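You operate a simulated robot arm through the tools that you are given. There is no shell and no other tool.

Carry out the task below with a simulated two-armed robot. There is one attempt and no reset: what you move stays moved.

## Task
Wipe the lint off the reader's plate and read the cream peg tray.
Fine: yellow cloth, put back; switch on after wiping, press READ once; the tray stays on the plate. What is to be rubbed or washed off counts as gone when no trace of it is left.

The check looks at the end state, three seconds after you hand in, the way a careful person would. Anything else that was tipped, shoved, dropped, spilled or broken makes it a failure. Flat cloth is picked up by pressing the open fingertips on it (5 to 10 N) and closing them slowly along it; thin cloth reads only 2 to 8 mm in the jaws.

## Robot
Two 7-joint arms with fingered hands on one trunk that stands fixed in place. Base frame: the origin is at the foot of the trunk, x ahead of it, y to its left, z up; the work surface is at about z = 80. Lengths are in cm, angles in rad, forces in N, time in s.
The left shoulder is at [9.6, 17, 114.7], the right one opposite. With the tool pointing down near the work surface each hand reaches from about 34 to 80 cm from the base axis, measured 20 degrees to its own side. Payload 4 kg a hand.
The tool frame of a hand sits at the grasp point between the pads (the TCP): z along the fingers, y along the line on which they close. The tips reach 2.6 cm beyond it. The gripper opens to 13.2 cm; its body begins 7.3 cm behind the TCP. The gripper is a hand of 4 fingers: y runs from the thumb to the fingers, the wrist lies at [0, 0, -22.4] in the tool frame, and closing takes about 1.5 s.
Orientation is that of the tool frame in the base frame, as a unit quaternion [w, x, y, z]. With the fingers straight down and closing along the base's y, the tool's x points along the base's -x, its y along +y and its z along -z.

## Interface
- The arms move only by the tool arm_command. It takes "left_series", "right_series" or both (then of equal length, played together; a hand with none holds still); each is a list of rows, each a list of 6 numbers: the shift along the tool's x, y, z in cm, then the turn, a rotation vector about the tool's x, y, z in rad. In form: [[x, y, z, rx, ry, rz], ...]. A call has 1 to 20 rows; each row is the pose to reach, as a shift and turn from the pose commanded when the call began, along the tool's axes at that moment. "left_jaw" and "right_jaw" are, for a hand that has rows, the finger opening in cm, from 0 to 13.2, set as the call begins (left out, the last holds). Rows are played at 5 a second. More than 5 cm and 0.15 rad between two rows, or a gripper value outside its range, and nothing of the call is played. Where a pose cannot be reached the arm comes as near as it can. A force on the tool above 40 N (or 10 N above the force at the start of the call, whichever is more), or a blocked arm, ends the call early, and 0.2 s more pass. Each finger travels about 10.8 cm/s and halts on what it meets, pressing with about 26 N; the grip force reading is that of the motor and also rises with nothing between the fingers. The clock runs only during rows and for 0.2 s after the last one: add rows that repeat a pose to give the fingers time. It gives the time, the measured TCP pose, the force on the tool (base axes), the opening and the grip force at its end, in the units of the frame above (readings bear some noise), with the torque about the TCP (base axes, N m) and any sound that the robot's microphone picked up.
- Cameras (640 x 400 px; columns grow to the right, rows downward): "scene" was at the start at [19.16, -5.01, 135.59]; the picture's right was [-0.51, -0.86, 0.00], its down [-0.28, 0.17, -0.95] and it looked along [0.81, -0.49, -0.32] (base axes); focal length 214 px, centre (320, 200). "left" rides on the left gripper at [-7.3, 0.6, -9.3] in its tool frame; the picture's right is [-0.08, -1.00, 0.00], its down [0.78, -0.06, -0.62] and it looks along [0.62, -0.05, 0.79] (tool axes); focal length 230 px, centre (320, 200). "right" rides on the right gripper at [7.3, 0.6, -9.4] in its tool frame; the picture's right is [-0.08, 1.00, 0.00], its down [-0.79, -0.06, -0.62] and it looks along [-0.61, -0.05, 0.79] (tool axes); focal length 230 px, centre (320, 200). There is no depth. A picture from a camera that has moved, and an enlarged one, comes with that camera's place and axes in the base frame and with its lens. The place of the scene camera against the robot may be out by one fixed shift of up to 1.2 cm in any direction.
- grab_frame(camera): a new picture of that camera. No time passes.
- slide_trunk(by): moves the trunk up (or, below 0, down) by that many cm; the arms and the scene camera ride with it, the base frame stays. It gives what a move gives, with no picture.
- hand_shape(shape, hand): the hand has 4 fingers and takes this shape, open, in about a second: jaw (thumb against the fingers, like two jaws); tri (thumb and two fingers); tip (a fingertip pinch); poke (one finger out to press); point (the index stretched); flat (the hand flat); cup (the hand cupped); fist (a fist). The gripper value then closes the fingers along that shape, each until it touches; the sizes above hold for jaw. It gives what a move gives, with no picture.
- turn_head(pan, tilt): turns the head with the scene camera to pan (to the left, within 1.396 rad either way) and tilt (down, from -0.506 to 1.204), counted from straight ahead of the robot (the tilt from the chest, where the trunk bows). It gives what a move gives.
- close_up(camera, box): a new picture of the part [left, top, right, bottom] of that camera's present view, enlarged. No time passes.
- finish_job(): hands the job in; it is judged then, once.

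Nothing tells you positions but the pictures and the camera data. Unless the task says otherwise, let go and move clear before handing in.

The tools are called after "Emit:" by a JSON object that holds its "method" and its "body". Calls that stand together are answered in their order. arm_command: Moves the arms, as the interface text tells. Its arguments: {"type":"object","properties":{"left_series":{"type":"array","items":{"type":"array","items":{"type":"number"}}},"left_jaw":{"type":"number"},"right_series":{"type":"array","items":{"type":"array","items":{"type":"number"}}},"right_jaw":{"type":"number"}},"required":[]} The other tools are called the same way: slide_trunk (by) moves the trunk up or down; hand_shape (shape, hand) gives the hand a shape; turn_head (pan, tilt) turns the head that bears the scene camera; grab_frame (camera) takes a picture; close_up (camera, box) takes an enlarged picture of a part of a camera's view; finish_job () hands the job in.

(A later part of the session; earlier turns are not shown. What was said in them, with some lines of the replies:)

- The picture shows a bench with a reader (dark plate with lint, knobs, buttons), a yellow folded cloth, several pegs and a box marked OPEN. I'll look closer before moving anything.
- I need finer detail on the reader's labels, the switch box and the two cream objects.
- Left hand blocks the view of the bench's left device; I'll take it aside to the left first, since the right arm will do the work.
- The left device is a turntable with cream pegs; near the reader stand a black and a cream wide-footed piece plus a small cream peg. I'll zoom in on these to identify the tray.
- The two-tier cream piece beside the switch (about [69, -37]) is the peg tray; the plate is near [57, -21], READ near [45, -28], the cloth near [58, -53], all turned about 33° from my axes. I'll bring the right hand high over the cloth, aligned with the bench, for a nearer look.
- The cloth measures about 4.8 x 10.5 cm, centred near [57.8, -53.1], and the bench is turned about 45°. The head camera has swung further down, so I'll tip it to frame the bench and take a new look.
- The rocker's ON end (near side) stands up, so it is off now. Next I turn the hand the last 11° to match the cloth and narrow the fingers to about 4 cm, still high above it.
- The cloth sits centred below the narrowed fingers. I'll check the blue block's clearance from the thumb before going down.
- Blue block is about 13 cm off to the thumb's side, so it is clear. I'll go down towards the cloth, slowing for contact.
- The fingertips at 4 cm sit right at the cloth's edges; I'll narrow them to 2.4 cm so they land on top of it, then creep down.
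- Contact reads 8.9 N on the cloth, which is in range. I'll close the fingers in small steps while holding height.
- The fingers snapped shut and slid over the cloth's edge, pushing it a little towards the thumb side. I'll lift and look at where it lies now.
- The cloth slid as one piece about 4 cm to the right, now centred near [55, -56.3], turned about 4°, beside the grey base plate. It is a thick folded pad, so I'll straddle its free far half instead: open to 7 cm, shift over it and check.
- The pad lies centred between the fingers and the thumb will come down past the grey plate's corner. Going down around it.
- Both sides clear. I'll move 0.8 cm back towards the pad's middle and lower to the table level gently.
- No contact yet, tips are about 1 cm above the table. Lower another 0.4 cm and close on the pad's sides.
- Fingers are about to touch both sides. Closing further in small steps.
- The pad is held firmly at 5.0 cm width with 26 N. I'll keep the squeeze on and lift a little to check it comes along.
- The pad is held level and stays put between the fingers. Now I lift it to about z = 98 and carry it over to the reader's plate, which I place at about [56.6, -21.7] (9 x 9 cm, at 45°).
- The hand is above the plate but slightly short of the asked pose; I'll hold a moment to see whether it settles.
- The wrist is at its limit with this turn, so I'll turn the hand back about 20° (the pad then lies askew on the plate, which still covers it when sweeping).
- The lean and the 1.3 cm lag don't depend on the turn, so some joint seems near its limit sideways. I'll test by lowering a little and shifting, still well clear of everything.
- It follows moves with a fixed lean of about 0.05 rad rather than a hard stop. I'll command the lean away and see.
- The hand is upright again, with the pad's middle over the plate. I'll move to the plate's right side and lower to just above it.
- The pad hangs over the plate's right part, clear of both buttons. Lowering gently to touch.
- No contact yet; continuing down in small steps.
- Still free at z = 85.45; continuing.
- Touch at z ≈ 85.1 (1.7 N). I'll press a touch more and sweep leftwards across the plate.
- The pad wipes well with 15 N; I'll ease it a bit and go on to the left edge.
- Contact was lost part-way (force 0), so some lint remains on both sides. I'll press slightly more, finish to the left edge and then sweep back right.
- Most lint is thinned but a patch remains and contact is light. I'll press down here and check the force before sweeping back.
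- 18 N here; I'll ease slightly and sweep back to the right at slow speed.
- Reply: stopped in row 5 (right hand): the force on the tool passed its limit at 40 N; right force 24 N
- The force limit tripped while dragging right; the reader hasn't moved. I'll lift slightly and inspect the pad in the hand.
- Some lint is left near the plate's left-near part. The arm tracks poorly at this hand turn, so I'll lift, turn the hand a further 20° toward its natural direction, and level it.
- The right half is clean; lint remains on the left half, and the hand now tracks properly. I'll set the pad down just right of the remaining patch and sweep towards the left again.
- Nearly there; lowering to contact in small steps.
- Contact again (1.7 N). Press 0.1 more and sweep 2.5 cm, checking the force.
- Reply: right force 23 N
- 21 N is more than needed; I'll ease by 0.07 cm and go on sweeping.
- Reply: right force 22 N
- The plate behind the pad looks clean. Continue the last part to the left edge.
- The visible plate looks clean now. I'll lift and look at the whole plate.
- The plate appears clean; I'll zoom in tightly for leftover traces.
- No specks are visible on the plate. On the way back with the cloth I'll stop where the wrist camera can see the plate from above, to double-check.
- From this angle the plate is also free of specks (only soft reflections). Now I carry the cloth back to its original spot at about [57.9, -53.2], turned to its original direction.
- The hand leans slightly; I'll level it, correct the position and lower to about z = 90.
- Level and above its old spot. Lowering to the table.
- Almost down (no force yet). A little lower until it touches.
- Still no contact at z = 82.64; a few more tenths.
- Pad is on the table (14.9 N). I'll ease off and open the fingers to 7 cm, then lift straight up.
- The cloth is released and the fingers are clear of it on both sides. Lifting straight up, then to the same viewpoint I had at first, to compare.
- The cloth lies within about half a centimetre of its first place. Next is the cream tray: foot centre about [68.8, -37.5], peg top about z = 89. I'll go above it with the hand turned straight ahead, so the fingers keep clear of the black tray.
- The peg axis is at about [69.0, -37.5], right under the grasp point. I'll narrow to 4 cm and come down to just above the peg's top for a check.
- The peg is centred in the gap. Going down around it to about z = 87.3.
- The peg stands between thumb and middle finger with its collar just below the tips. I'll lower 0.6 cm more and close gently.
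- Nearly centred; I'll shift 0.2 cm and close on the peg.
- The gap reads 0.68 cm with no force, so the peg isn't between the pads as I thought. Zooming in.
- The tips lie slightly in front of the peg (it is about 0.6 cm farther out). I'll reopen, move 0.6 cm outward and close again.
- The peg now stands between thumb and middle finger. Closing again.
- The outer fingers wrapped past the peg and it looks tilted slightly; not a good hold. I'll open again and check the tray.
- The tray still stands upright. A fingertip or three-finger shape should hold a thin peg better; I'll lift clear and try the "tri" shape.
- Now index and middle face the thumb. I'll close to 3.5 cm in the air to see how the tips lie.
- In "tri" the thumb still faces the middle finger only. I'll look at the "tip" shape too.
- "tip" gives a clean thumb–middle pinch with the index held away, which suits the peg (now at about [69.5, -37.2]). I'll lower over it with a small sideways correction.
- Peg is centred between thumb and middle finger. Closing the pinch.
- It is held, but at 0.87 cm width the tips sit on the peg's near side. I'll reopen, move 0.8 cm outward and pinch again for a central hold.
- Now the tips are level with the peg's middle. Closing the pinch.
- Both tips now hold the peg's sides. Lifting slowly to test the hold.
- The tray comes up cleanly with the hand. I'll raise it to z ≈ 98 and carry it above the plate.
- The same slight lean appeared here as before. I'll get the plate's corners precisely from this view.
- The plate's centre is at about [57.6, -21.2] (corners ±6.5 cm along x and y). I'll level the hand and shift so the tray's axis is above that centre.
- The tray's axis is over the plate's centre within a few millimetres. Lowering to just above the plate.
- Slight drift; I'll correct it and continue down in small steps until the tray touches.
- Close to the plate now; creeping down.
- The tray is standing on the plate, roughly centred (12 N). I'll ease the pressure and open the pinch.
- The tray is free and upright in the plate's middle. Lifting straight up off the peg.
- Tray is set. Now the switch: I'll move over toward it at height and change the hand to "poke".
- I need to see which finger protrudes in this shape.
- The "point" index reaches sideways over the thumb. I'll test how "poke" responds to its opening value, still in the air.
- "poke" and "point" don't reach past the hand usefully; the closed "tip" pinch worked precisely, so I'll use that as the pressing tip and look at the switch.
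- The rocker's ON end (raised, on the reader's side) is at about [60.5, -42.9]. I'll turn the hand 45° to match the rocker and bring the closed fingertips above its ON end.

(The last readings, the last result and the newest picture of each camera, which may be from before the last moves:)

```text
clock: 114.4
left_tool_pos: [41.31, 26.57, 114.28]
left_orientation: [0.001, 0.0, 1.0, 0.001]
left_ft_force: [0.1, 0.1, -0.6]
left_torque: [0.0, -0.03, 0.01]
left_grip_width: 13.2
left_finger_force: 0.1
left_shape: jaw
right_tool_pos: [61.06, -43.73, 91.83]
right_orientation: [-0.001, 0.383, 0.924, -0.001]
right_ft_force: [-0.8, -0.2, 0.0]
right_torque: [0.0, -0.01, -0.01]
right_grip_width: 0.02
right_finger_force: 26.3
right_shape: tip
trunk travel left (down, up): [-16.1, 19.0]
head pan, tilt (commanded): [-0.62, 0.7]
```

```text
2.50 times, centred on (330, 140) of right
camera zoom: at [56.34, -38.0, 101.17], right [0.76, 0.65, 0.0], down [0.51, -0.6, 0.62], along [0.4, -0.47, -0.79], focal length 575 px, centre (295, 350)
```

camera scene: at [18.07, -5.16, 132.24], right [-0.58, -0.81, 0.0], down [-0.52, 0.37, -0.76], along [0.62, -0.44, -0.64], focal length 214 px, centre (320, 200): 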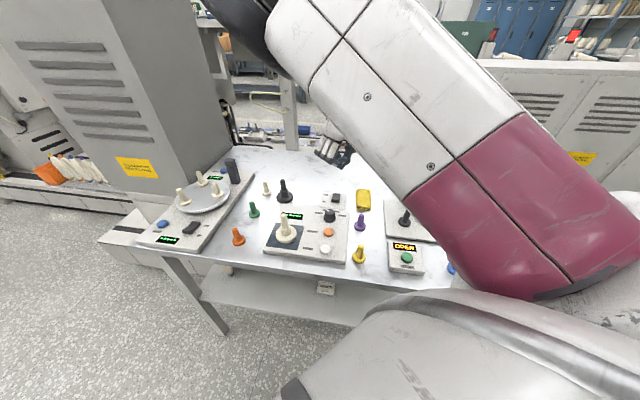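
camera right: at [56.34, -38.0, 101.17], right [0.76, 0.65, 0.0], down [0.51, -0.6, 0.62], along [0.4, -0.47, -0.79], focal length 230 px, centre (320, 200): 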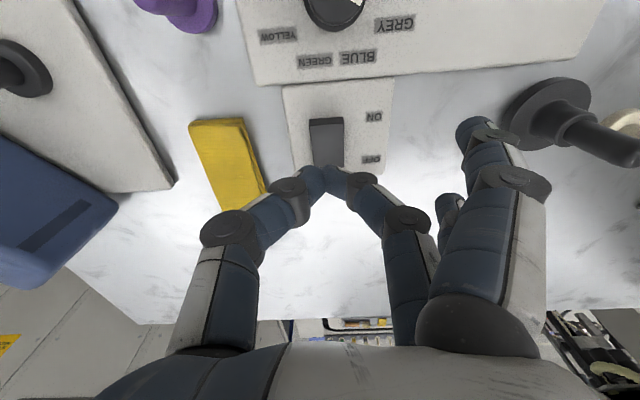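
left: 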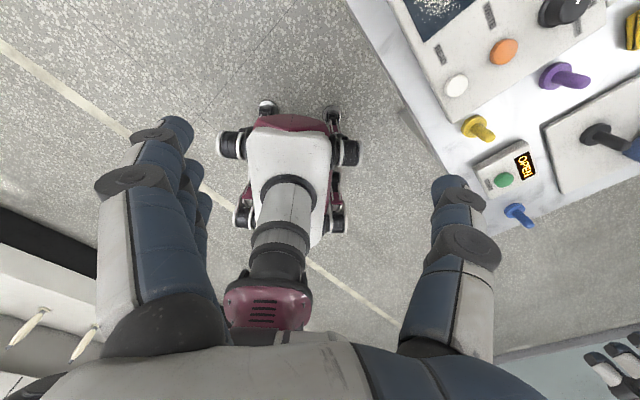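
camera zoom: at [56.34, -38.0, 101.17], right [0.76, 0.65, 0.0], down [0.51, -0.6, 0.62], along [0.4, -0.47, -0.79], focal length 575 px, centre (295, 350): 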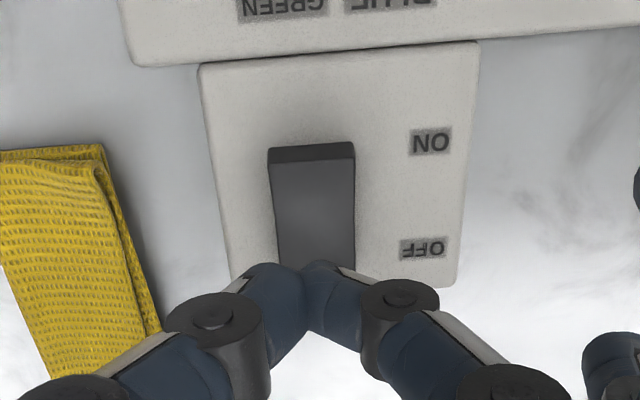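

The rocker lines up with the hand. I'll correct slightly and lower toward the ON end.

Emit:
{"method": "arm_command", "body": {"right_series": [[-0.2, 0.15, 1, 0, 0, 0], [-0.35, 0.25, 2, 0, 0, 0], [-0.35, 0.25, 3, 0, 0, 0], [-0.35, 0.25, 4, 0, 0, 0], [-0.35, 0.25, 4.5, 0, 0, 0], [-0.35, 0.25, 4.5, 0, 0, 0]]}}

Emit:
{"method": "grab_frame", "body": {"camera": "right"}}

Emit:
{"method": "close_up", "body": {"camera": "right", "box": [240, 60, 420, 220]}}

```text
clock: 115.8
left_tool_pos: [41.18, 26.6, 114.38]
left_orientation: [0.001, -0.001, 1.0, 0.0]
left_ft_force: [-0.9, 0.5, -0.5]
left_torque: [0.01, 0.0, -0.03]
left_grip_width: 13.2
left_finger_force: 0.0
left_shape: jaw
right_tool_pos: [61.55, -43.66, 87.32]
right_orientation: [-0.001, 0.383, 0.924, 0.0]
right_ft_force: [0.5, -0.5, -0.4]
right_torque: [0.02, 0.01, -0.02]
right_grip_width: 0.02
right_finger_force: 26.1
right_shape: tip
trunk travel left (down, up): [-16.1, 19.0]
head pan, tilt (commanded): [-0.62, 0.7]
```

```text
taken
camera right: at [56.82, -38.02, 96.62], right [0.76, 0.65, 0.0], down [0.51, -0.6, 0.62], along [0.4, -0.47, -0.79], focal length 230 px, centre (320, 200)
```

right: 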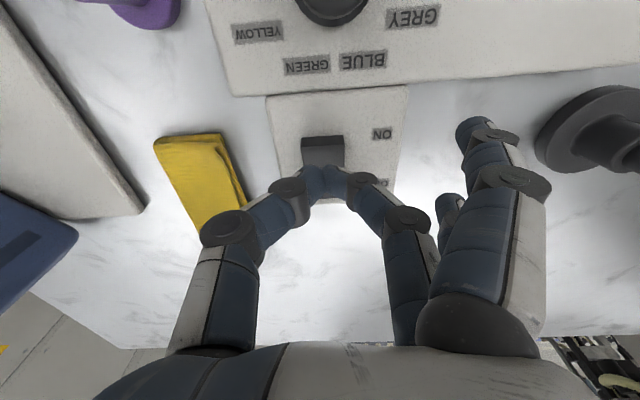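

```text
2.50 times, centred on (330, 140) of right
camera zoom: at [56.82, -38.02, 96.62], right [0.76, 0.65, 0.0], down [0.51, -0.6, 0.62], along [0.4, -0.47, -0.79], focal length 575 px, centre (295, 350)
```

zoom: 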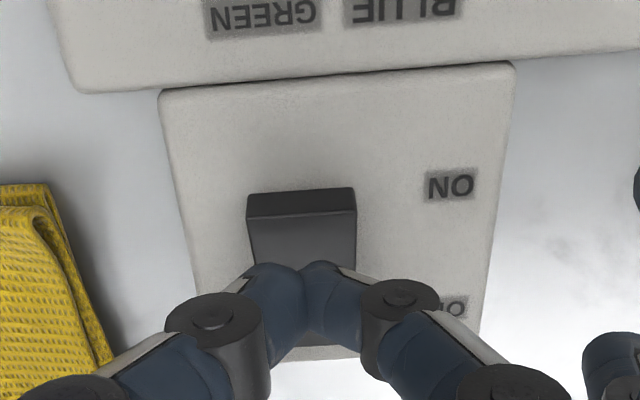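

Tips are aligned about 0.8 cm inside the ON end. Creeping down to press.

Emit:
{"method": "arm_command", "body": {"right_series": [[0, 0, 0.2, 0, 0, 0], [0, 0, 0.4, 0, 0, 0], [0, 0, 0.6, 0, 0, 0], [0, 0, 0.6, 0, 0, 0]]}}

Emit:
{"method": "arm_command", "body": {"right_series": [[0, 0, 0.2, 0, 0, 0], [0, 0, 0.4, 0, 0, 0], [0, 0, 0.4, 0, 0, 0]]}}

Emit:
{"method": "close_up", "body": {"camera": "right", "box": [240, 60, 420, 220]}}

```text
clock: 116.8
left_tool_pos: [41.29, 26.49, 114.53]
left_orientation: [0.001, -0.001, 1.0, 0.0]
left_ft_force: [-1.0, 0.7, 0.2]
left_torque: [0.0, -0.02, 0.0]
left_grip_width: 13.21
left_finger_force: 0.1
left_shape: jaw
right_tool_pos: [61.65, -43.61, 86.9]
right_orientation: [0.0, 0.383, 0.924, 0.0]
right_ft_force: [0.3, 0.2, 0.0]
right_torque: [-0.02, -0.01, 0.01]
right_grip_width: 0.01
right_finger_force: 26.0
right_shape: tip
trunk travel left (down, up): [-16.1, 19.0]
head pan, tilt (commanded): [-0.62, 0.7]
```

```text
clock: 117.6
left_tool_pos: [41.22, 26.56, 114.43]
left_orientation: [0.001, 0.0, 1.0, 0.0]
left_ft_force: [0.3, -0.6, 0.5]
left_torque: [-0.01, -0.02, 0.02]
left_grip_width: 13.18
left_finger_force: 0.1
left_shape: jaw
right_tool_pos: [61.53, -43.56, 86.46]
right_orientation: [-0.001, 0.383, 0.924, -0.001]
right_ft_force: [-0.7, 0.2, -0.2]
right_torque: [0.01, 0.0, 0.01]
right_grip_width: 0.0
right_finger_force: 26.4
right_shape: tip
trunk travel left (down, up): [-16.1, 19.0]
head pan, tilt (commanded): [-0.62, 0.7]
```

```text
2.50 times, centred on (330, 140) of right
camera zoom: at [56.75, -38.02, 95.75], right [0.76, 0.65, 0.0], down [0.51, -0.6, 0.62], along [0.4, -0.47, -0.79], focal length 575 px, centre (295, 350)
```

zoom: 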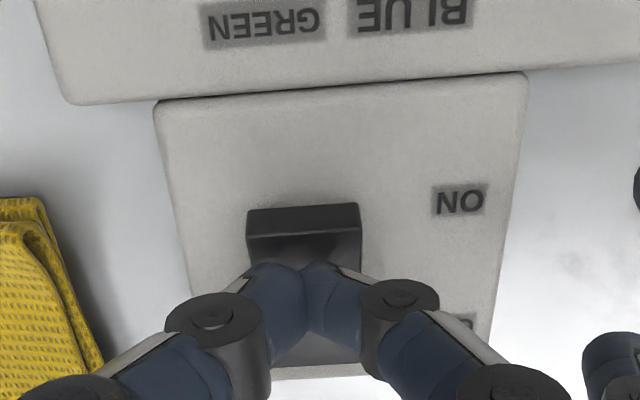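

No contact yet; continuing.

Emit:
{"method": "arm_command", "body": {"right_series": [[0, 0, 0.2, 0, 0, 0], [0, 0, 0.4, 0, 0, 0], [0, 0, 0.4, 0, 0, 0]]}}

Emit:
{"method": "arm_command", "body": {"right_series": [[0, 0, 0.2, 0, 0, 0], [0, 0, 0.3, 0, 0, 0], [0, 0, 0.3, 0, 0, 0]]}}

Emit:
{"method": "close_up", "body": {"camera": "right", "box": [240, 60, 420, 220]}}

```text
clock: 118.4
left_tool_pos: [41.26, 26.55, 114.44]
left_orientation: [0.001, 0.001, 1.0, 0.001]
left_ft_force: [-0.4, -0.6, -0.6]
left_torque: [0.01, 0.01, 0.01]
left_grip_width: 13.19
left_finger_force: 0.0
left_shape: jaw
right_tool_pos: [61.53, -43.78, 86.06]
right_orientation: [-0.001, 0.382, 0.924, -0.001]
right_ft_force: [1.1, 0.3, 0.5]
right_torque: [0.04, 0.04, 0.01]
right_grip_width: 0.0
right_finger_force: 26.5
right_shape: tip
trunk travel left (down, up): [-16.1, 19.0]
head pan, tilt (commanded): [-0.62, 0.7]
```

```text
clock: 119.2
left_tool_pos: [41.13, 26.56, 114.46]
left_orientation: [0.002, 0.0, 1.0, -0.001]
left_ft_force: [-0.5, 0.4, -0.6]
left_torque: [0.01, 0.0, -0.01]
left_grip_width: 13.21
left_finger_force: 0.1
left_shape: jaw
right_tool_pos: [61.72, -43.7, 85.88]
right_orientation: [0.0, 0.382, 0.924, -0.001]
right_ft_force: [-0.7, 2.2, 8.8]
right_torque: [0.09, -0.04, 0.01]
right_grip_width: 0.03
right_finger_force: 26.0
right_shape: tip
trunk travel left (down, up): [-16.1, 19.0]
head pan, tilt (commanded): [-0.62, 0.7]
```

```text
2.50 times, centred on (330, 140) of right
camera zoom: at [56.76, -38.03, 95.18], right [0.76, 0.65, 0.0], down [0.51, -0.6, 0.62], along [0.4, -0.47, -0.79], focal length 575 px, centre (295, 350)
```

zoom: 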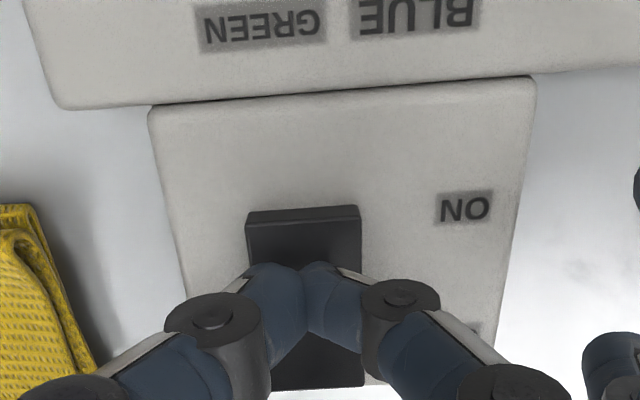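

8.8 N now and the ON end seems to have gone down partly. I'll press a bit further and watch for a click.

Emit:
{"method": "arm_command", "body": {"right_series": [[0, 0, 0.1, 0, 0, 0], [0, 0, 0.2, 0, 0, 0], [0, 0, 0.2, 0, 0, 0]]}}

Emit:
{"method": "close_up", "body": {"camera": "right", "box": [240, 60, 420, 220]}}

Emit:
{"method": "close_up", "body": {"camera": "scene", "box": [290, 180, 380, 250]}}

```text
clock: 120.0
left_tool_pos: [41.03, 26.67, 114.43]
left_orientation: [0.002, 0.0, 1.0, -0.001]
left_ft_force: [-0.3, 0.7, 0.4]
left_torque: [0.01, -0.01, -0.03]
left_grip_width: 13.18
left_finger_force: 0.0
left_shape: jaw
right_tool_pos: [61.58, -43.65, 85.81]
right_orientation: [0.002, 0.381, 0.924, -0.002]
right_ft_force: [3.2, -0.8, 22.3]
right_torque: [-0.05, -0.2, -0.01]
right_grip_width: 0.0
right_finger_force: 25.6
right_shape: tip
trunk travel left (down, up): [-16.1, 19.0]
head pan, tilt (commanded): [-0.62, 0.7]
```

```text
2.50 times, centred on (330, 140) of right
camera zoom: at [56.71, -38.0, 95.12], right [0.76, 0.65, 0.0], down [0.51, -0.6, 0.62], along [0.4, -0.47, -0.79], focal length 575 px, centre (295, 350)
```

zoom: 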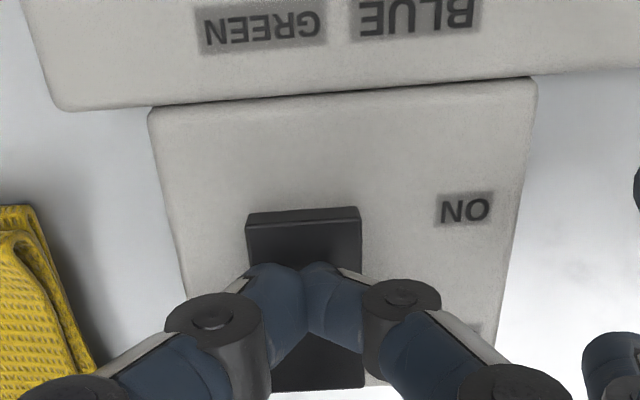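

```text
5.71 times, centred on (335, 215) of scene
camera zoom: at [17.89, -5.02, 132.3], right [-0.58, -0.81, 0.0], down [-0.52, 0.37, -0.77], along [0.62, -0.45, -0.64], focal length 1226 px, centre (234, 114)
```

zoom: 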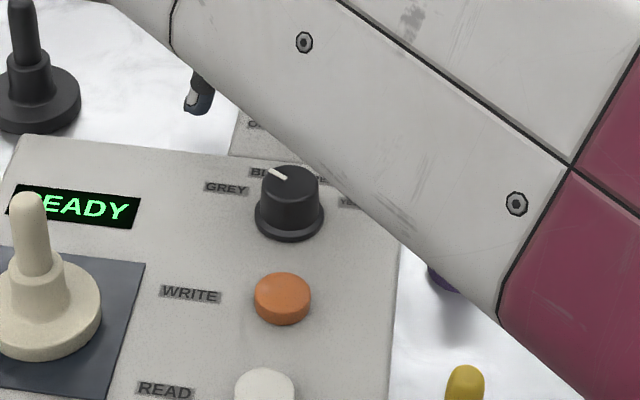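

The reader's display now says READY, so the switch is on. Lifting off it.

Emit:
{"method": "arm_command", "body": {"right_series": [[0, 0, -0.8, 0, 0, 0], [0, 0, -2.5, 0, 0, 0], [0, 0, -5, 0, 0, 0], [0, 0, -8, 0, 0, 0], [0, 0, -11, 0, 0, 0], [0, 0, -14, 0, 0, 0], [0, 0, -14, 0, 0, 0]]}}

Emit:
{"method": "close_up", "body": {"camera": "right", "box": [180, 0, 560, 200]}}

Emit:
{"method": "grab_frame", "body": {"camera": "scene"}}

```text
clock: 121.6
left_tool_pos: [41.23, 26.61, 114.4]
left_orientation: [0.0, 0.0, 1.0, 0.0]
left_ft_force: [0.1, 0.3, -0.4]
left_torque: [0.01, -0.04, 0.0]
left_grip_width: 13.2
left_finger_force: 0.0
left_shape: jaw
right_tool_pos: [61.53, -43.69, 99.39]
right_orientation: [-0.002, 0.383, 0.924, -0.001]
right_ft_force: [0.2, 0.2, 0.5]
right_torque: [-0.03, 0.01, 0.01]
right_grip_width: 0.0
right_finger_force: 25.9
right_shape: tip
trunk travel left (down, up): [-16.1, 19.0]
head pan, tilt (commanded): [-0.62, 0.7]
```

```text
1.68 times, centred on (370, 100) of right
camera zoom: at [56.65, -38.06, 108.78], right [0.76, 0.65, 0.0], down [0.51, -0.6, 0.61], along [0.4, -0.47, -0.79], focal length 388 px, centre (236, 368)
```

zoom: 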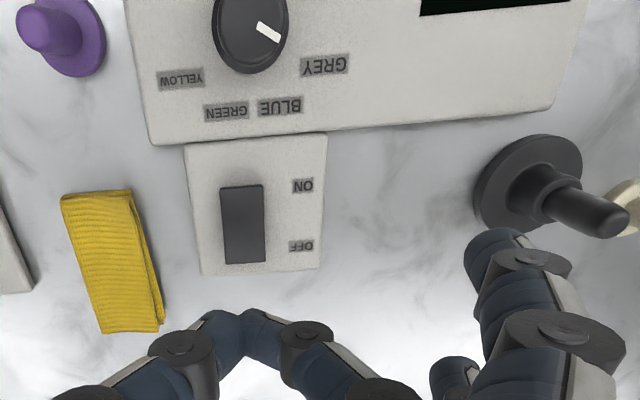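

```text
taken
camera scene: at [18.11, -5.17, 132.23], right [-0.58, -0.81, 0.0], down [-0.52, 0.37, -0.76], along [0.62, -0.44, -0.64], focal length 214 px, centre (320, 200)
```

scene: 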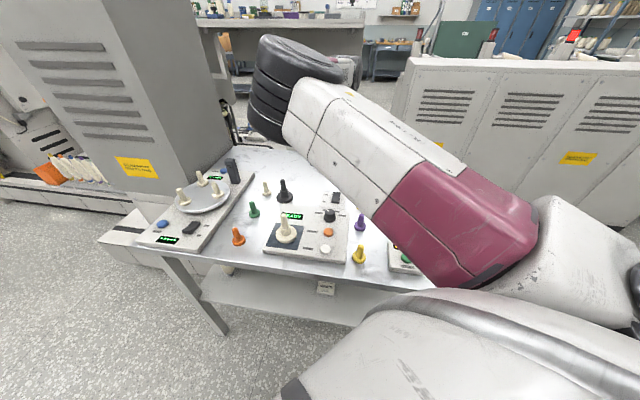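

All is in order, cloth still at its place. Now over to the READ button at about [45.7, -27.9].

Emit:
{"method": "arm_command", "body": {"right_series": [[2.7, 0.1, -0.5, 0, 0, -0.08], [5.4, 0.15, -0.5, 0, 0, -0.16], [8.1, 0.2, -0.5, 0, 0, -0.24], [10.8, 0.3, -0.5, 0, 0, -0.32], [13.5, 0.4, -0.5, 0, 0, -0.4], [16.2, 0.5, -0.5, 0, 0, -0.48], [18.9, 0.55, -0.5, 0, 0, -0.56], [21.6, 0.6, -0.5, 0, 0, -0.65], [21.6, 0.6, -0.5, 0, 0, -0.65], [21.6, 0.6, -0.5, 0, 0, -0.65]]}}

Emit:
{"method": "grab_frame", "body": {"camera": "right"}}

Emit:
{"method": "grab_frame", "body": {"camera": "scene"}}

```text
clock: 123.8
left_tool_pos: [41.16, 26.63, 114.42]
left_orientation: [0.001, -0.001, 1.0, 0.0]
left_ft_force: [0.0, -0.8, 0.2]
left_torque: [-0.01, 0.03, 0.0]
left_grip_width: 13.18
left_finger_force: 0.1
left_shape: jaw
right_tool_pos: [46.47, -28.55, 99.54]
right_orientation: [-0.007, 0.086, 0.996, 0.031]
right_ft_force: [0.1, -0.1, 0.1]
right_torque: [0.01, -0.01, 0.03]
right_grip_width: 0.01
right_finger_force: 25.7
right_shape: tip
trunk travel left (down, up): [-16.1, 19.0]
head pan, tilt (commanded): [-0.62, 0.7]
```

```text
taken
camera right: at [39.34, -27.17, 109.02], right [0.25, 0.97, 0.06], down [0.77, -0.23, 0.6], along [0.59, -0.1, -0.8], focal length 230 px, centre (320, 200)
```

right: 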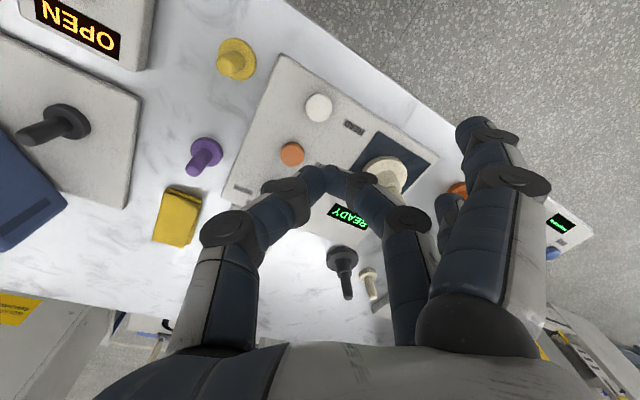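

```text
taken
camera scene: at [18.11, -5.23, 132.46], right [-0.58, -0.81, 0.0], down [-0.51, 0.36, -0.78], along [0.63, -0.46, -0.62], focal length 214 px, centre (320, 200)
```

scene: 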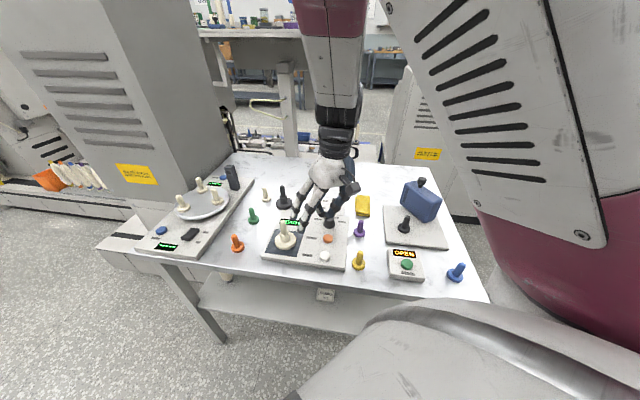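

READ is at about [46.0, -27.6]. I'll level the hand and lower so the closed tips stand above the button.

Emit:
{"method": "arm_command", "body": {"right_series": [[-0.05, 0, 1.5, 0.02, -0.006, 0], [-0.1, -0.02, 3, 0.04, -0.013, 0], [-0.15, -0.03, 5, 0.06, -0.019, 0], [-0.2, -0.05, 7, 0.06, -0.019, 0], [-0.25, -0.06, 8.5, 0.06, -0.019, 0], [-0.25, -0.06, 8.5, 0.06, -0.019, 0]]}}

Emit:
{"method": "grab_frame", "body": {"camera": "right"}}

Emit:
{"method": "close_up", "body": {"camera": "right", "box": [240, 60, 420, 220]}}

Emit:
{"method": "close_up", "body": {"camera": "scene", "box": [260, 190, 380, 280]}}

```text
clock: 125.2
left_tool_pos: [41.26, 26.65, 114.35]
left_orientation: [0.001, 0.0, 1.0, 0.0]
left_ft_force: [0.2, -0.3, 0.5]
left_torque: [0.01, -0.03, 0.02]
left_grip_width: 13.18
left_finger_force: 0.1
left_shape: jaw
right_tool_pos: [47.12, -28.43, 91.53]
right_orientation: [0.007, 0.091, 0.996, -0.002]
right_ft_force: [-0.6, 0.2, 1.0]
right_torque: [0.01, 0.0, -0.02]
right_grip_width: 0.0
right_finger_force: 26.1
right_shape: tip
trunk travel left (down, up): [-16.1, 19.0]
head pan, tilt (commanded): [-0.62, 0.7]
```

```text
taken
camera right: at [39.76, -26.43, 100.77], right [0.26, 0.97, 0.0], down [0.75, -0.2, 0.63], along [0.61, -0.16, -0.78], focal length 230 px, centre (320, 200)
```

right: 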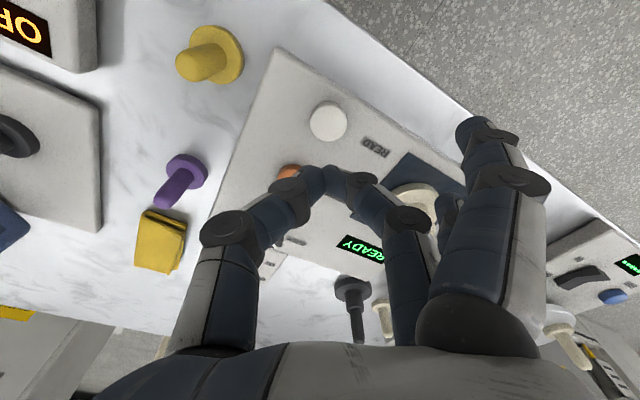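

```text
2.50 times, centred on (330, 140) of right
camera zoom: at [39.76, -26.43, 100.77], right [0.26, 0.97, 0.0], down [0.75, -0.2, 0.63], along [0.61, -0.16, -0.78], focal length 575 px, centre (295, 350)
```

zoom: 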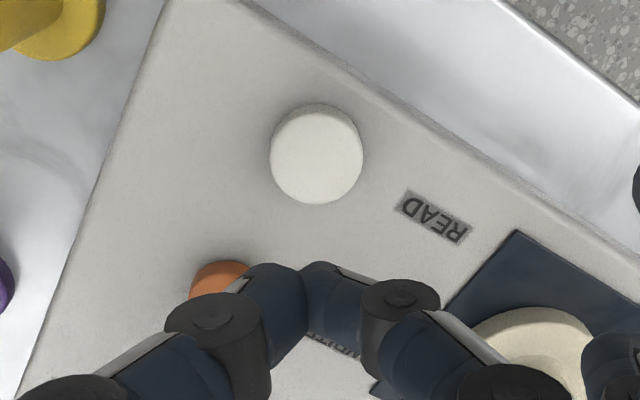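

```text
4.44 times, centred on (320, 235) of scene
camera zoom: at [18.05, -5.16, 132.25], right [-0.58, -0.81, 0.0], down [-0.52, 0.37, -0.77], along [0.62, -0.44, -0.64], focal length 953 px, centre (320, 44)
```

zoom: 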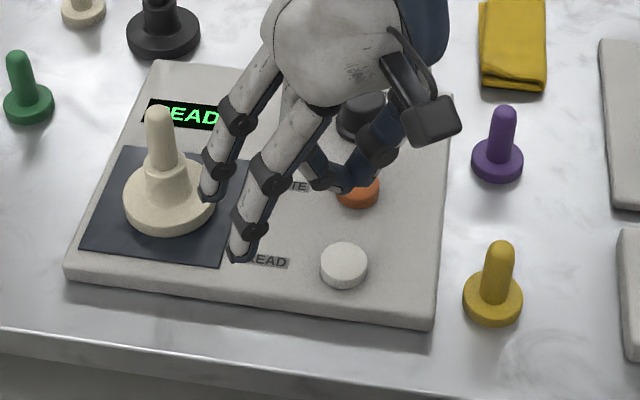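

The button centre is about 0.5 cm off the tips; I'll correct, and lower to just above it. The spread fingers stay about 1 cm above the reader's surface.

Emit:
{"method": "arm_command", "body": {"right_series": [[0.2, 0.2, 1, -0.001, 0.007, 0], [0.4, 0.4, 2, -0.003, 0.014, 0], [0.4, 0.4, 3, -0.003, 0.014, 0], [0.4, 0.4, 4, -0.003, 0.014, 0], [0.4, 0.4, 4, -0.003, 0.014, 0]]}}

Emit:
{"method": "close_up", "body": {"camera": "right", "box": [240, 60, 420, 220]}}

Emit:
{"method": "close_up", "body": {"camera": "scene", "box": [260, 190, 380, 280]}}

```text
clock: 126.4
left_tool_pos: [41.15, 26.56, 114.44]
left_orientation: [0.001, -0.001, 1.0, -0.001]
left_ft_force: [-0.4, 0.3, -0.8]
left_torque: [0.02, 0.02, -0.05]
left_grip_width: 13.17
left_finger_force: 0.1
left_shape: jaw
right_tool_pos: [46.75, -28.29, 87.71]
right_orientation: [0.0, 0.093, 0.996, -0.001]
right_ft_force: [0.4, -0.2, 0.4]
right_torque: [0.01, 0.04, -0.02]
right_grip_width: 0.04
right_finger_force: 26.4
right_shape: tip
trunk travel left (down, up): [-16.1, 19.0]
head pan, tilt (commanded): [-0.62, 0.7]
```

```text
2.50 times, centred on (330, 140) of right
camera zoom: at [39.55, -26.3, 96.85], right [0.26, 0.97, 0.0], down [0.76, -0.2, 0.62], along [0.6, -0.16, -0.79], focal length 575 px, centre (295, 350)
```

zoom: 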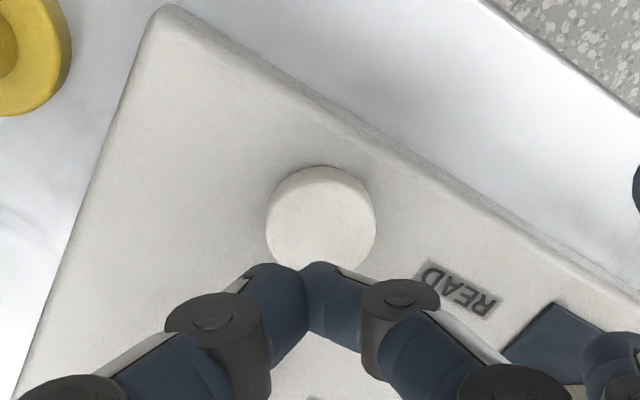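

```text
4.44 times, centred on (320, 235) of scene
camera zoom: at [18.06, -5.16, 132.25], right [-0.58, -0.81, 0.0], down [-0.52, 0.37, -0.77], along [0.62, -0.44, -0.64], focal length 953 px, centre (320, 44)
```

zoom: 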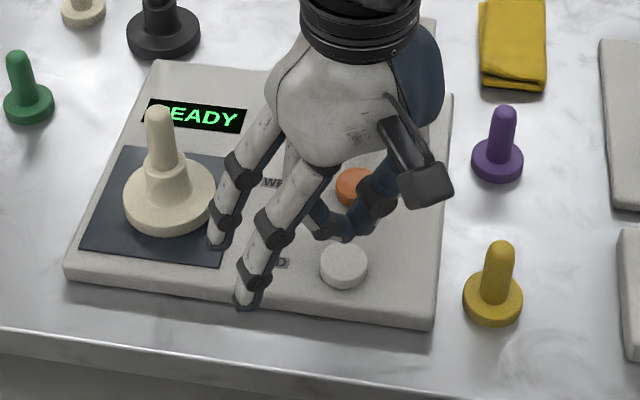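

Another 0.3 cm sideways, then creep down onto the button.

Emit:
{"method": "arm_command", "body": {"right_series": [[0.05, 0.15, 0.4, 0, 0, 0], [0.1, 0.3, 0.8, 0, 0, 0], [0.1, 0.3, 1.2, 0, 0, 0], [0.1, 0.3, 1.2, 0, 0, 0]]}}

Emit:
{"method": "close_up", "body": {"camera": "right", "box": [240, 60, 420, 220]}}

Emit:
{"method": "close_up", "body": {"camera": "scene", "box": [260, 190, 380, 280]}}

```text
clock: 127.4
left_tool_pos: [41.16, 26.52, 114.36]
left_orientation: [0.0, 0.0, 1.0, 0.0]
left_ft_force: [0.9, 0.5, 0.2]
left_torque: [0.0, 0.0, -0.01]
left_grip_width: 13.18
left_finger_force: 0.0
left_shape: jaw
right_tool_pos: [46.69, -28.12, 86.46]
right_orientation: [0.001, 0.093, 0.996, -0.002]
right_ft_force: [-0.2, 0.1, 0.2]
right_torque: [0.01, 0.0, 0.04]
right_grip_width: 0.01
right_finger_force: 26.1
right_shape: tip
trunk travel left (down, up): [-16.1, 19.0]
head pan, tilt (commanded): [-0.62, 0.7]
```

```text
2.50 times, centred on (330, 140) of right
camera zoom: at [39.52, -26.05, 95.68], right [0.26, 0.96, -0.01], down [0.76, -0.2, 0.62], along [0.6, -0.17, -0.79], focal length 575 px, centre (295, 350)
```

zoom: 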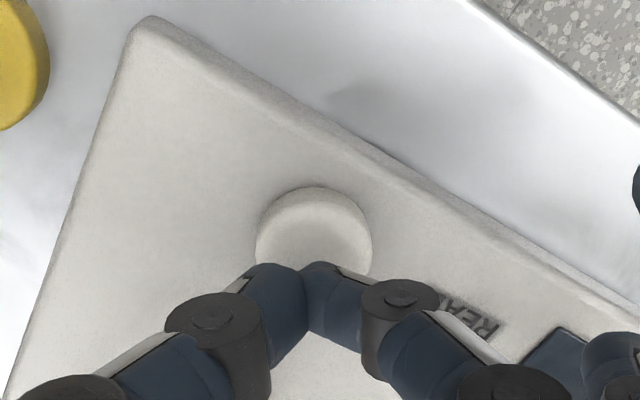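

```text
4.44 times, centred on (320, 235) of scene
camera zoom: at [18.07, -5.15, 132.24], right [-0.58, -0.81, 0.0], down [-0.52, 0.37, -0.77], along [0.62, -0.44, -0.64], focal length 953 px, centre (320, 44)
```

zoom: 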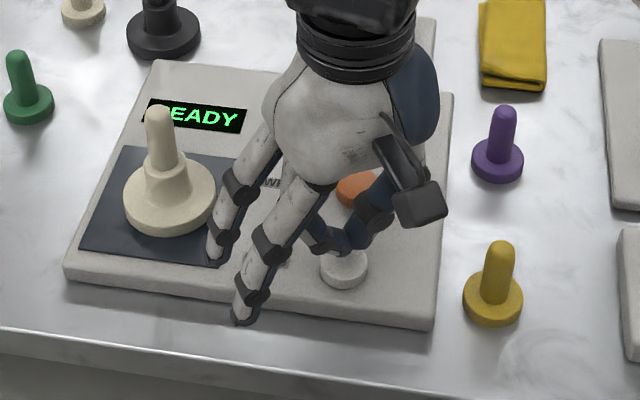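

Tips are right over the button. Pressing down in small steps.

Emit:
{"method": "arm_command", "body": {"right_series": [[0, 0, 0.2, 0, 0, 0], [0, 0, 0.4, 0, 0, 0], [0, 0, 0.4, 0, 0, 0]]}}

Emit:
{"method": "arm_command", "body": {"right_series": [[0, 0, 0.15, 0, 0, 0], [0, 0, 0.3, 0, 0, 0], [0, 0, 0.3, 0, 0, 0]]}}

Emit:
{"method": "close_up", "body": {"camera": "scene", "box": [260, 190, 380, 280]}}

```text
clock: 128.2
left_tool_pos: [41.24, 26.64, 114.34]
left_orientation: [0.001, 0.0, 1.0, 0.0]
left_ft_force: [1.0, -1.0, -0.1]
left_torque: [-0.02, -0.01, -0.03]
left_grip_width: 13.2
left_finger_force: 0.1
left_shape: jaw
right_tool_pos: [46.52, -28.29, 86.04]
right_orientation: [0.0, 0.095, 0.995, -0.003]
right_ft_force: [-1.3, 0.0, -0.4]
right_torque: [0.01, -0.02, 0.02]
right_grip_width: 0.0
right_finger_force: 25.6
right_shape: tip
trunk travel left (down, up): [-16.1, 19.0]
head pan, tilt (commanded): [-0.62, 0.7]
```

```text
clock: 129.0
left_tool_pos: [41.23, 26.66, 114.46]
left_orientation: [0.001, 0.0, 1.0, -0.001]
left_ft_force: [0.5, 0.7, -0.1]
left_torque: [0.0, -0.02, 0.0]
left_grip_width: 13.18
left_finger_force: 0.1
left_shape: jaw
right_tool_pos: [46.49, -28.32, 85.68]
right_orientation: [0.0, 0.095, 0.995, -0.005]
right_ft_force: [1.4, 0.6, 1.8]
right_torque: [0.0, -0.01, 0.0]
right_grip_width: 0.0
right_finger_force: 25.7
right_shape: tip
trunk travel left (down, up): [-16.1, 19.0]
head pan, tilt (commanded): [-0.62, 0.7]
heard: click
```

```text
4.44 times, centred on (320, 235) of scene
camera zoom: at [18.06, -5.14, 132.25], right [-0.58, -0.81, 0.0], down [-0.52, 0.37, -0.77], along [0.62, -0.44, -0.64], focal length 953 px, centre (320, 44)
```

zoom: 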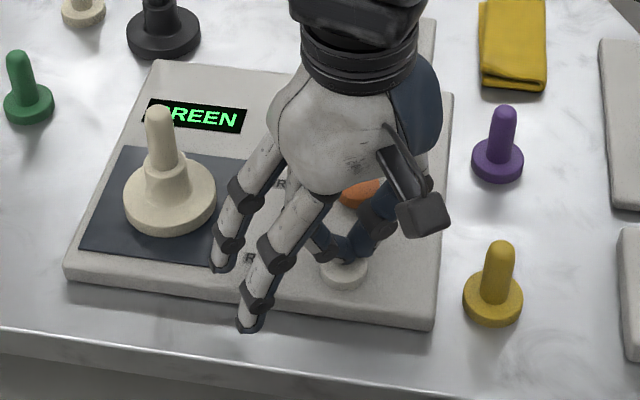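

A click was heard and the display shows "GREEN" – the tray has been read. I lift straight up so the button is pressed just once.

Emit:
{"method": "arm_command", "body": {"right_series": [[0, 0, -1, 0, 0, 0], [0, 0, -3, 0, 0, 0], [0, 0, -5.5, 0, 0, 0], [0, 0, -8.5, 0, 0, 0], [0, 0, -11.5, 0, 0, 0], [0, 0, -14.5, 0, 0, 0], [0, 0, -14.5, 0, 0, 0]]}}

Emit:
{"method": "grab_frame", "body": {"camera": "scene"}}

Emit:
{"method": "grab_frame", "body": {"camera": "right"}}

```text
clock: 130.6
left_tool_pos: [41.28, 26.55, 114.25]
left_orientation: [0.0, -0.001, 1.0, 0.0]
left_ft_force: [-0.3, -0.1, -0.3]
left_torque: [0.01, 0.01, 0.0]
left_grip_width: 13.17
left_finger_force: 0.0
left_shape: jaw
right_tool_pos: [46.45, -27.32, 99.51]
right_orientation: [-0.011, 0.087, 0.996, 0.004]
right_ft_force: [0.5, 0.0, 0.2]
right_torque: [0.01, -0.01, -0.03]
right_grip_width: 0.02
right_finger_force: 25.4
right_shape: tip
trunk travel left (down, up): [-16.1, 19.0]
head pan, tilt (commanded): [-0.62, 0.7]
```

```text
taken
camera scene: at [18.36, -5.46, 133.15], right [-0.59, -0.81, 0.0], down [-0.45, 0.33, -0.83], along [0.67, -0.49, -0.56], focal length 214 px, centre (320, 200)
```

scene: 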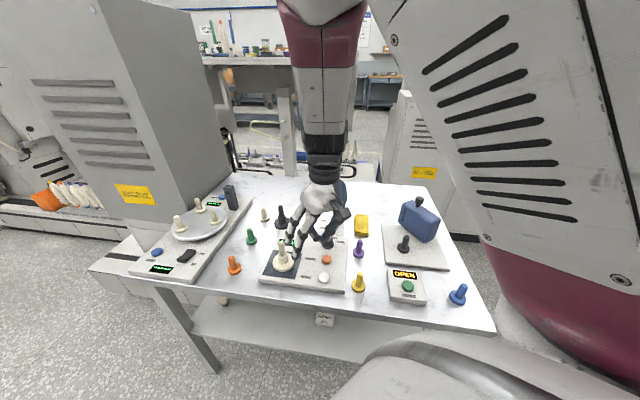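

```text
taken
camera right: at [39.34, -25.46, 108.98], right [0.25, 0.97, 0.0], down [0.78, -0.2, 0.6], along [0.58, -0.14, -0.8], focal length 230 px, centre (320, 200)
```

right: 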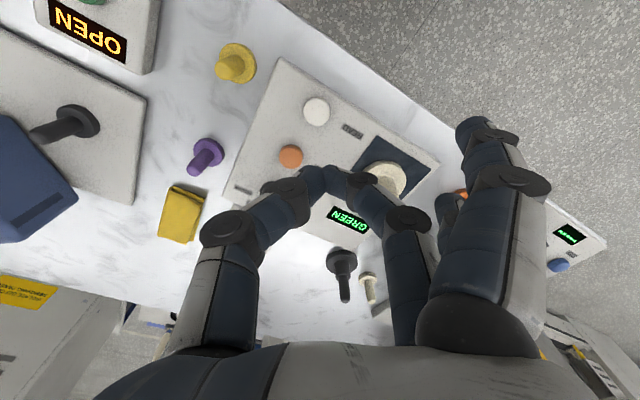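

Button released, display shows GREEN. I'll take the right hand back and up, clear of the bench, and inspect everything.

Emit:
{"method": "arm_command", "body": {"right_series": [[0.5, -1, -3, 0, 0, 0], [1.5, -4, -5, 0, 0, 0], [2.8, -7.5, -7, 0, 0, 0], [4.1, -11, -9, 0, 0, 0], [5.4, -14, -10, 0, 0, 0], [6.6, -17, -10.4, 0, 0, 0], [7.5, -19.2, -10.4, 0, 0, 0], [7.5, -19.2, -10.4, 0, 0, 0]]}}

Emit:
{"method": "grab_frame", "body": {"camera": "scene"}}

Emit:
{"method": "grab_frame", "body": {"camera": "right"}}

```text
clock: 132.4
left_tool_pos: [41.4, 26.61, 114.32]
left_orientation: [0.001, 0.0, 1.0, 0.001]
left_ft_force: [0.8, 0.1, 0.5]
left_torque: [-0.02, 0.01, -0.02]
left_grip_width: 13.18
left_finger_force: 0.0
left_shape: jaw
right_tool_pos: [36.66, -44.42, 111.32]
right_orientation: [-0.002, 0.071, 0.997, -0.022]
right_ft_force: [0.0, 0.7, 0.1]
right_torque: [0.03, -0.01, -0.02]
right_grip_width: 0.0
right_finger_force: 25.6
right_shape: tip
right hand out of reach, approached as far as the arm can: row 3
trunk travel left (down, up): [-16.1, 19.0]
head pan, tilt (commanded): [-0.62, 0.7]
```

```text
taken
camera scene: at [19.28, -4.4, 134.15], right [-0.46, -0.89, 0.0], down [-0.41, 0.21, -0.89], along [0.79, -0.41, -0.47], focal length 214 px, centre (320, 200)
```

scene: 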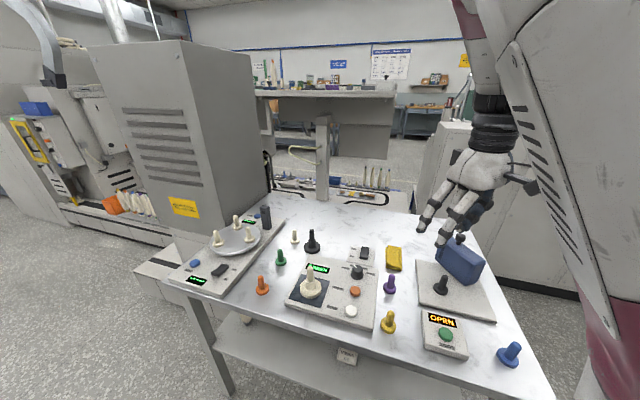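

```text
taken
camera right: at [29.4, -42.37, 120.56], right [0.22, 0.97, -0.04], down [0.77, -0.15, 0.62], along [0.6, -0.17, -0.79], focal length 230 px, centre (320, 200)
```

right: 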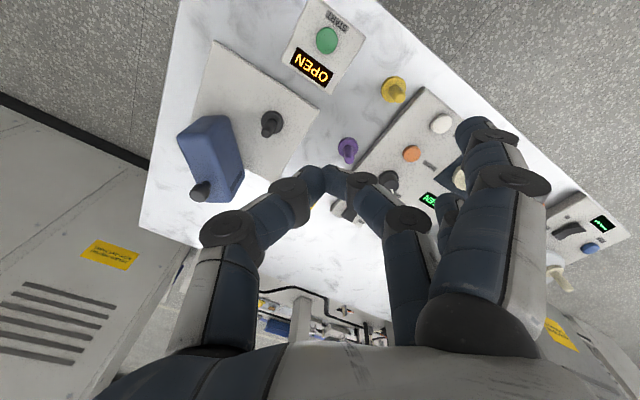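

Hand is clear. Checking the final state up close.

Emit:
{"method": "close_up", "body": {"camera": "scene", "box": [270, 230, 420, 335]}}

Emit:
{"method": "close_up", "body": {"camera": "scene", "box": [375, 230, 535, 375]}}

Emit:
{"method": "close_up", "body": {"camera": "scene", "box": [170, 200, 330, 320]}}

Emit:
{"method": "close_up", "body": {"camera": "scene", "box": [285, 260, 345, 310]}}

```text
3.81 times, centred on (345, 282) of scene
camera zoom: at [19.28, -4.4, 134.15], right [-0.46, -0.89, 0.0], down [-0.41, 0.21, -0.89], along [0.79, -0.41, -0.47], focal length 817 px, centre (225, -114)
```

zoom: 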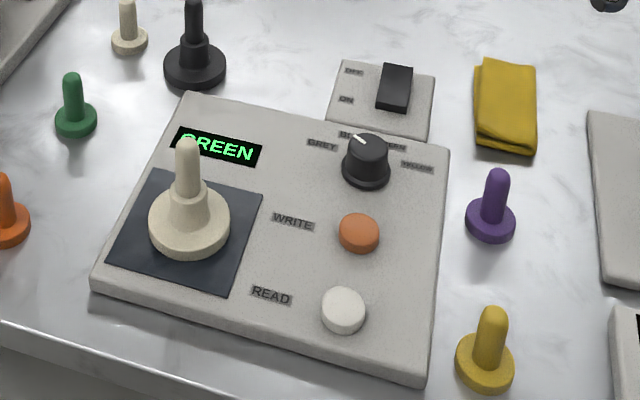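

```text
2.76 times, centred on (455, 302) of scene
camera zoom: at [19.28, -4.4, 134.15], right [-0.46, -0.89, 0.0], down [-0.41, 0.21, -0.89], along [0.79, -0.41, -0.47], focal length 592 px, centre (-52, -83)
```

zoom: 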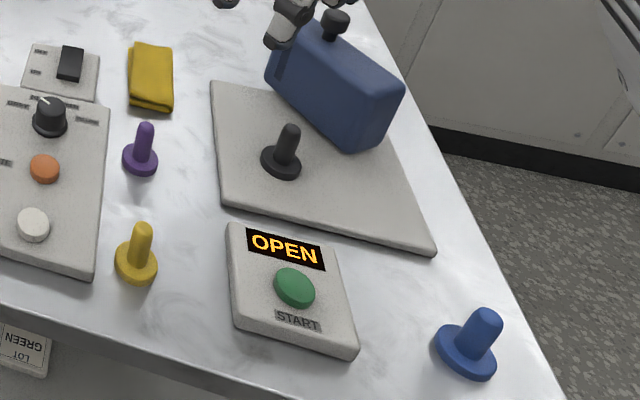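

```text
3.33 times, centred on (250, 260) of scene
camera zoom: at [19.28, -4.4, 134.15], right [-0.46, -0.89, 0.0], down [-0.41, 0.21, -0.89], along [0.79, -0.41, -0.47], focal length 715 px, centre (553, 0)
```

zoom: 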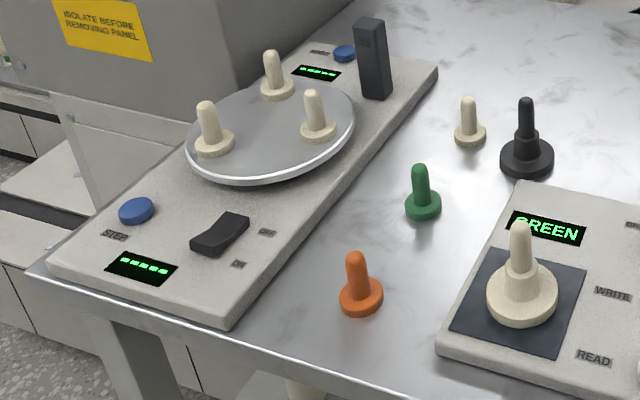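

```text
8.00 times, centred on (315, 285) of scene
camera zoom: at [19.28, -4.4, 134.15], right [-0.46, -0.89, 0.0], down [-0.41, 0.21, -0.89], along [0.79, -0.41, -0.47], focal length 1716 px, centre (360, -480)
```

zoom: 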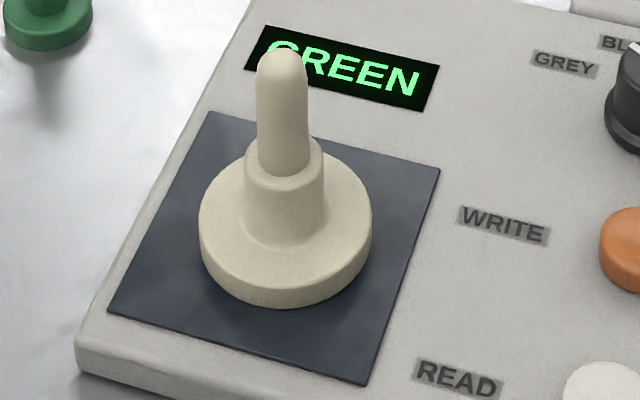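

The plate is clean and the cream tray stands upright in its middle. The switch is on and the display shows the reading "GREEN" after one press of READ. The yellow cloth is back in its place, nothing else has moved, and both hands are clear. I'm handing the job in.

Emit:
{"method": "finish_job", "body": {}}

```text
The job is handed in.
```

The lint is wiped off the reader's plate, and the cream peg tray has been read; the display shows **GREEN**.

- **Wiping:** I used the yellow cloth until close-up pictures showed no specks left on the plate. The cloth is back within about half a centimetre of where it first lay.
- **Reading:** I set the cream tray in the middle of the plate, switched the reader on (it showed READY) and pressed READ once. I heard one click. The tray is still on the plate.
- **Cloth slip:** My first try at picking up the cloth pushed it about 4 cm sideways. It stopped beside the grey base plate next to it.

In the last pictures nothing else on the bench looked tipped or moved. Both hands were clear when I handed in.
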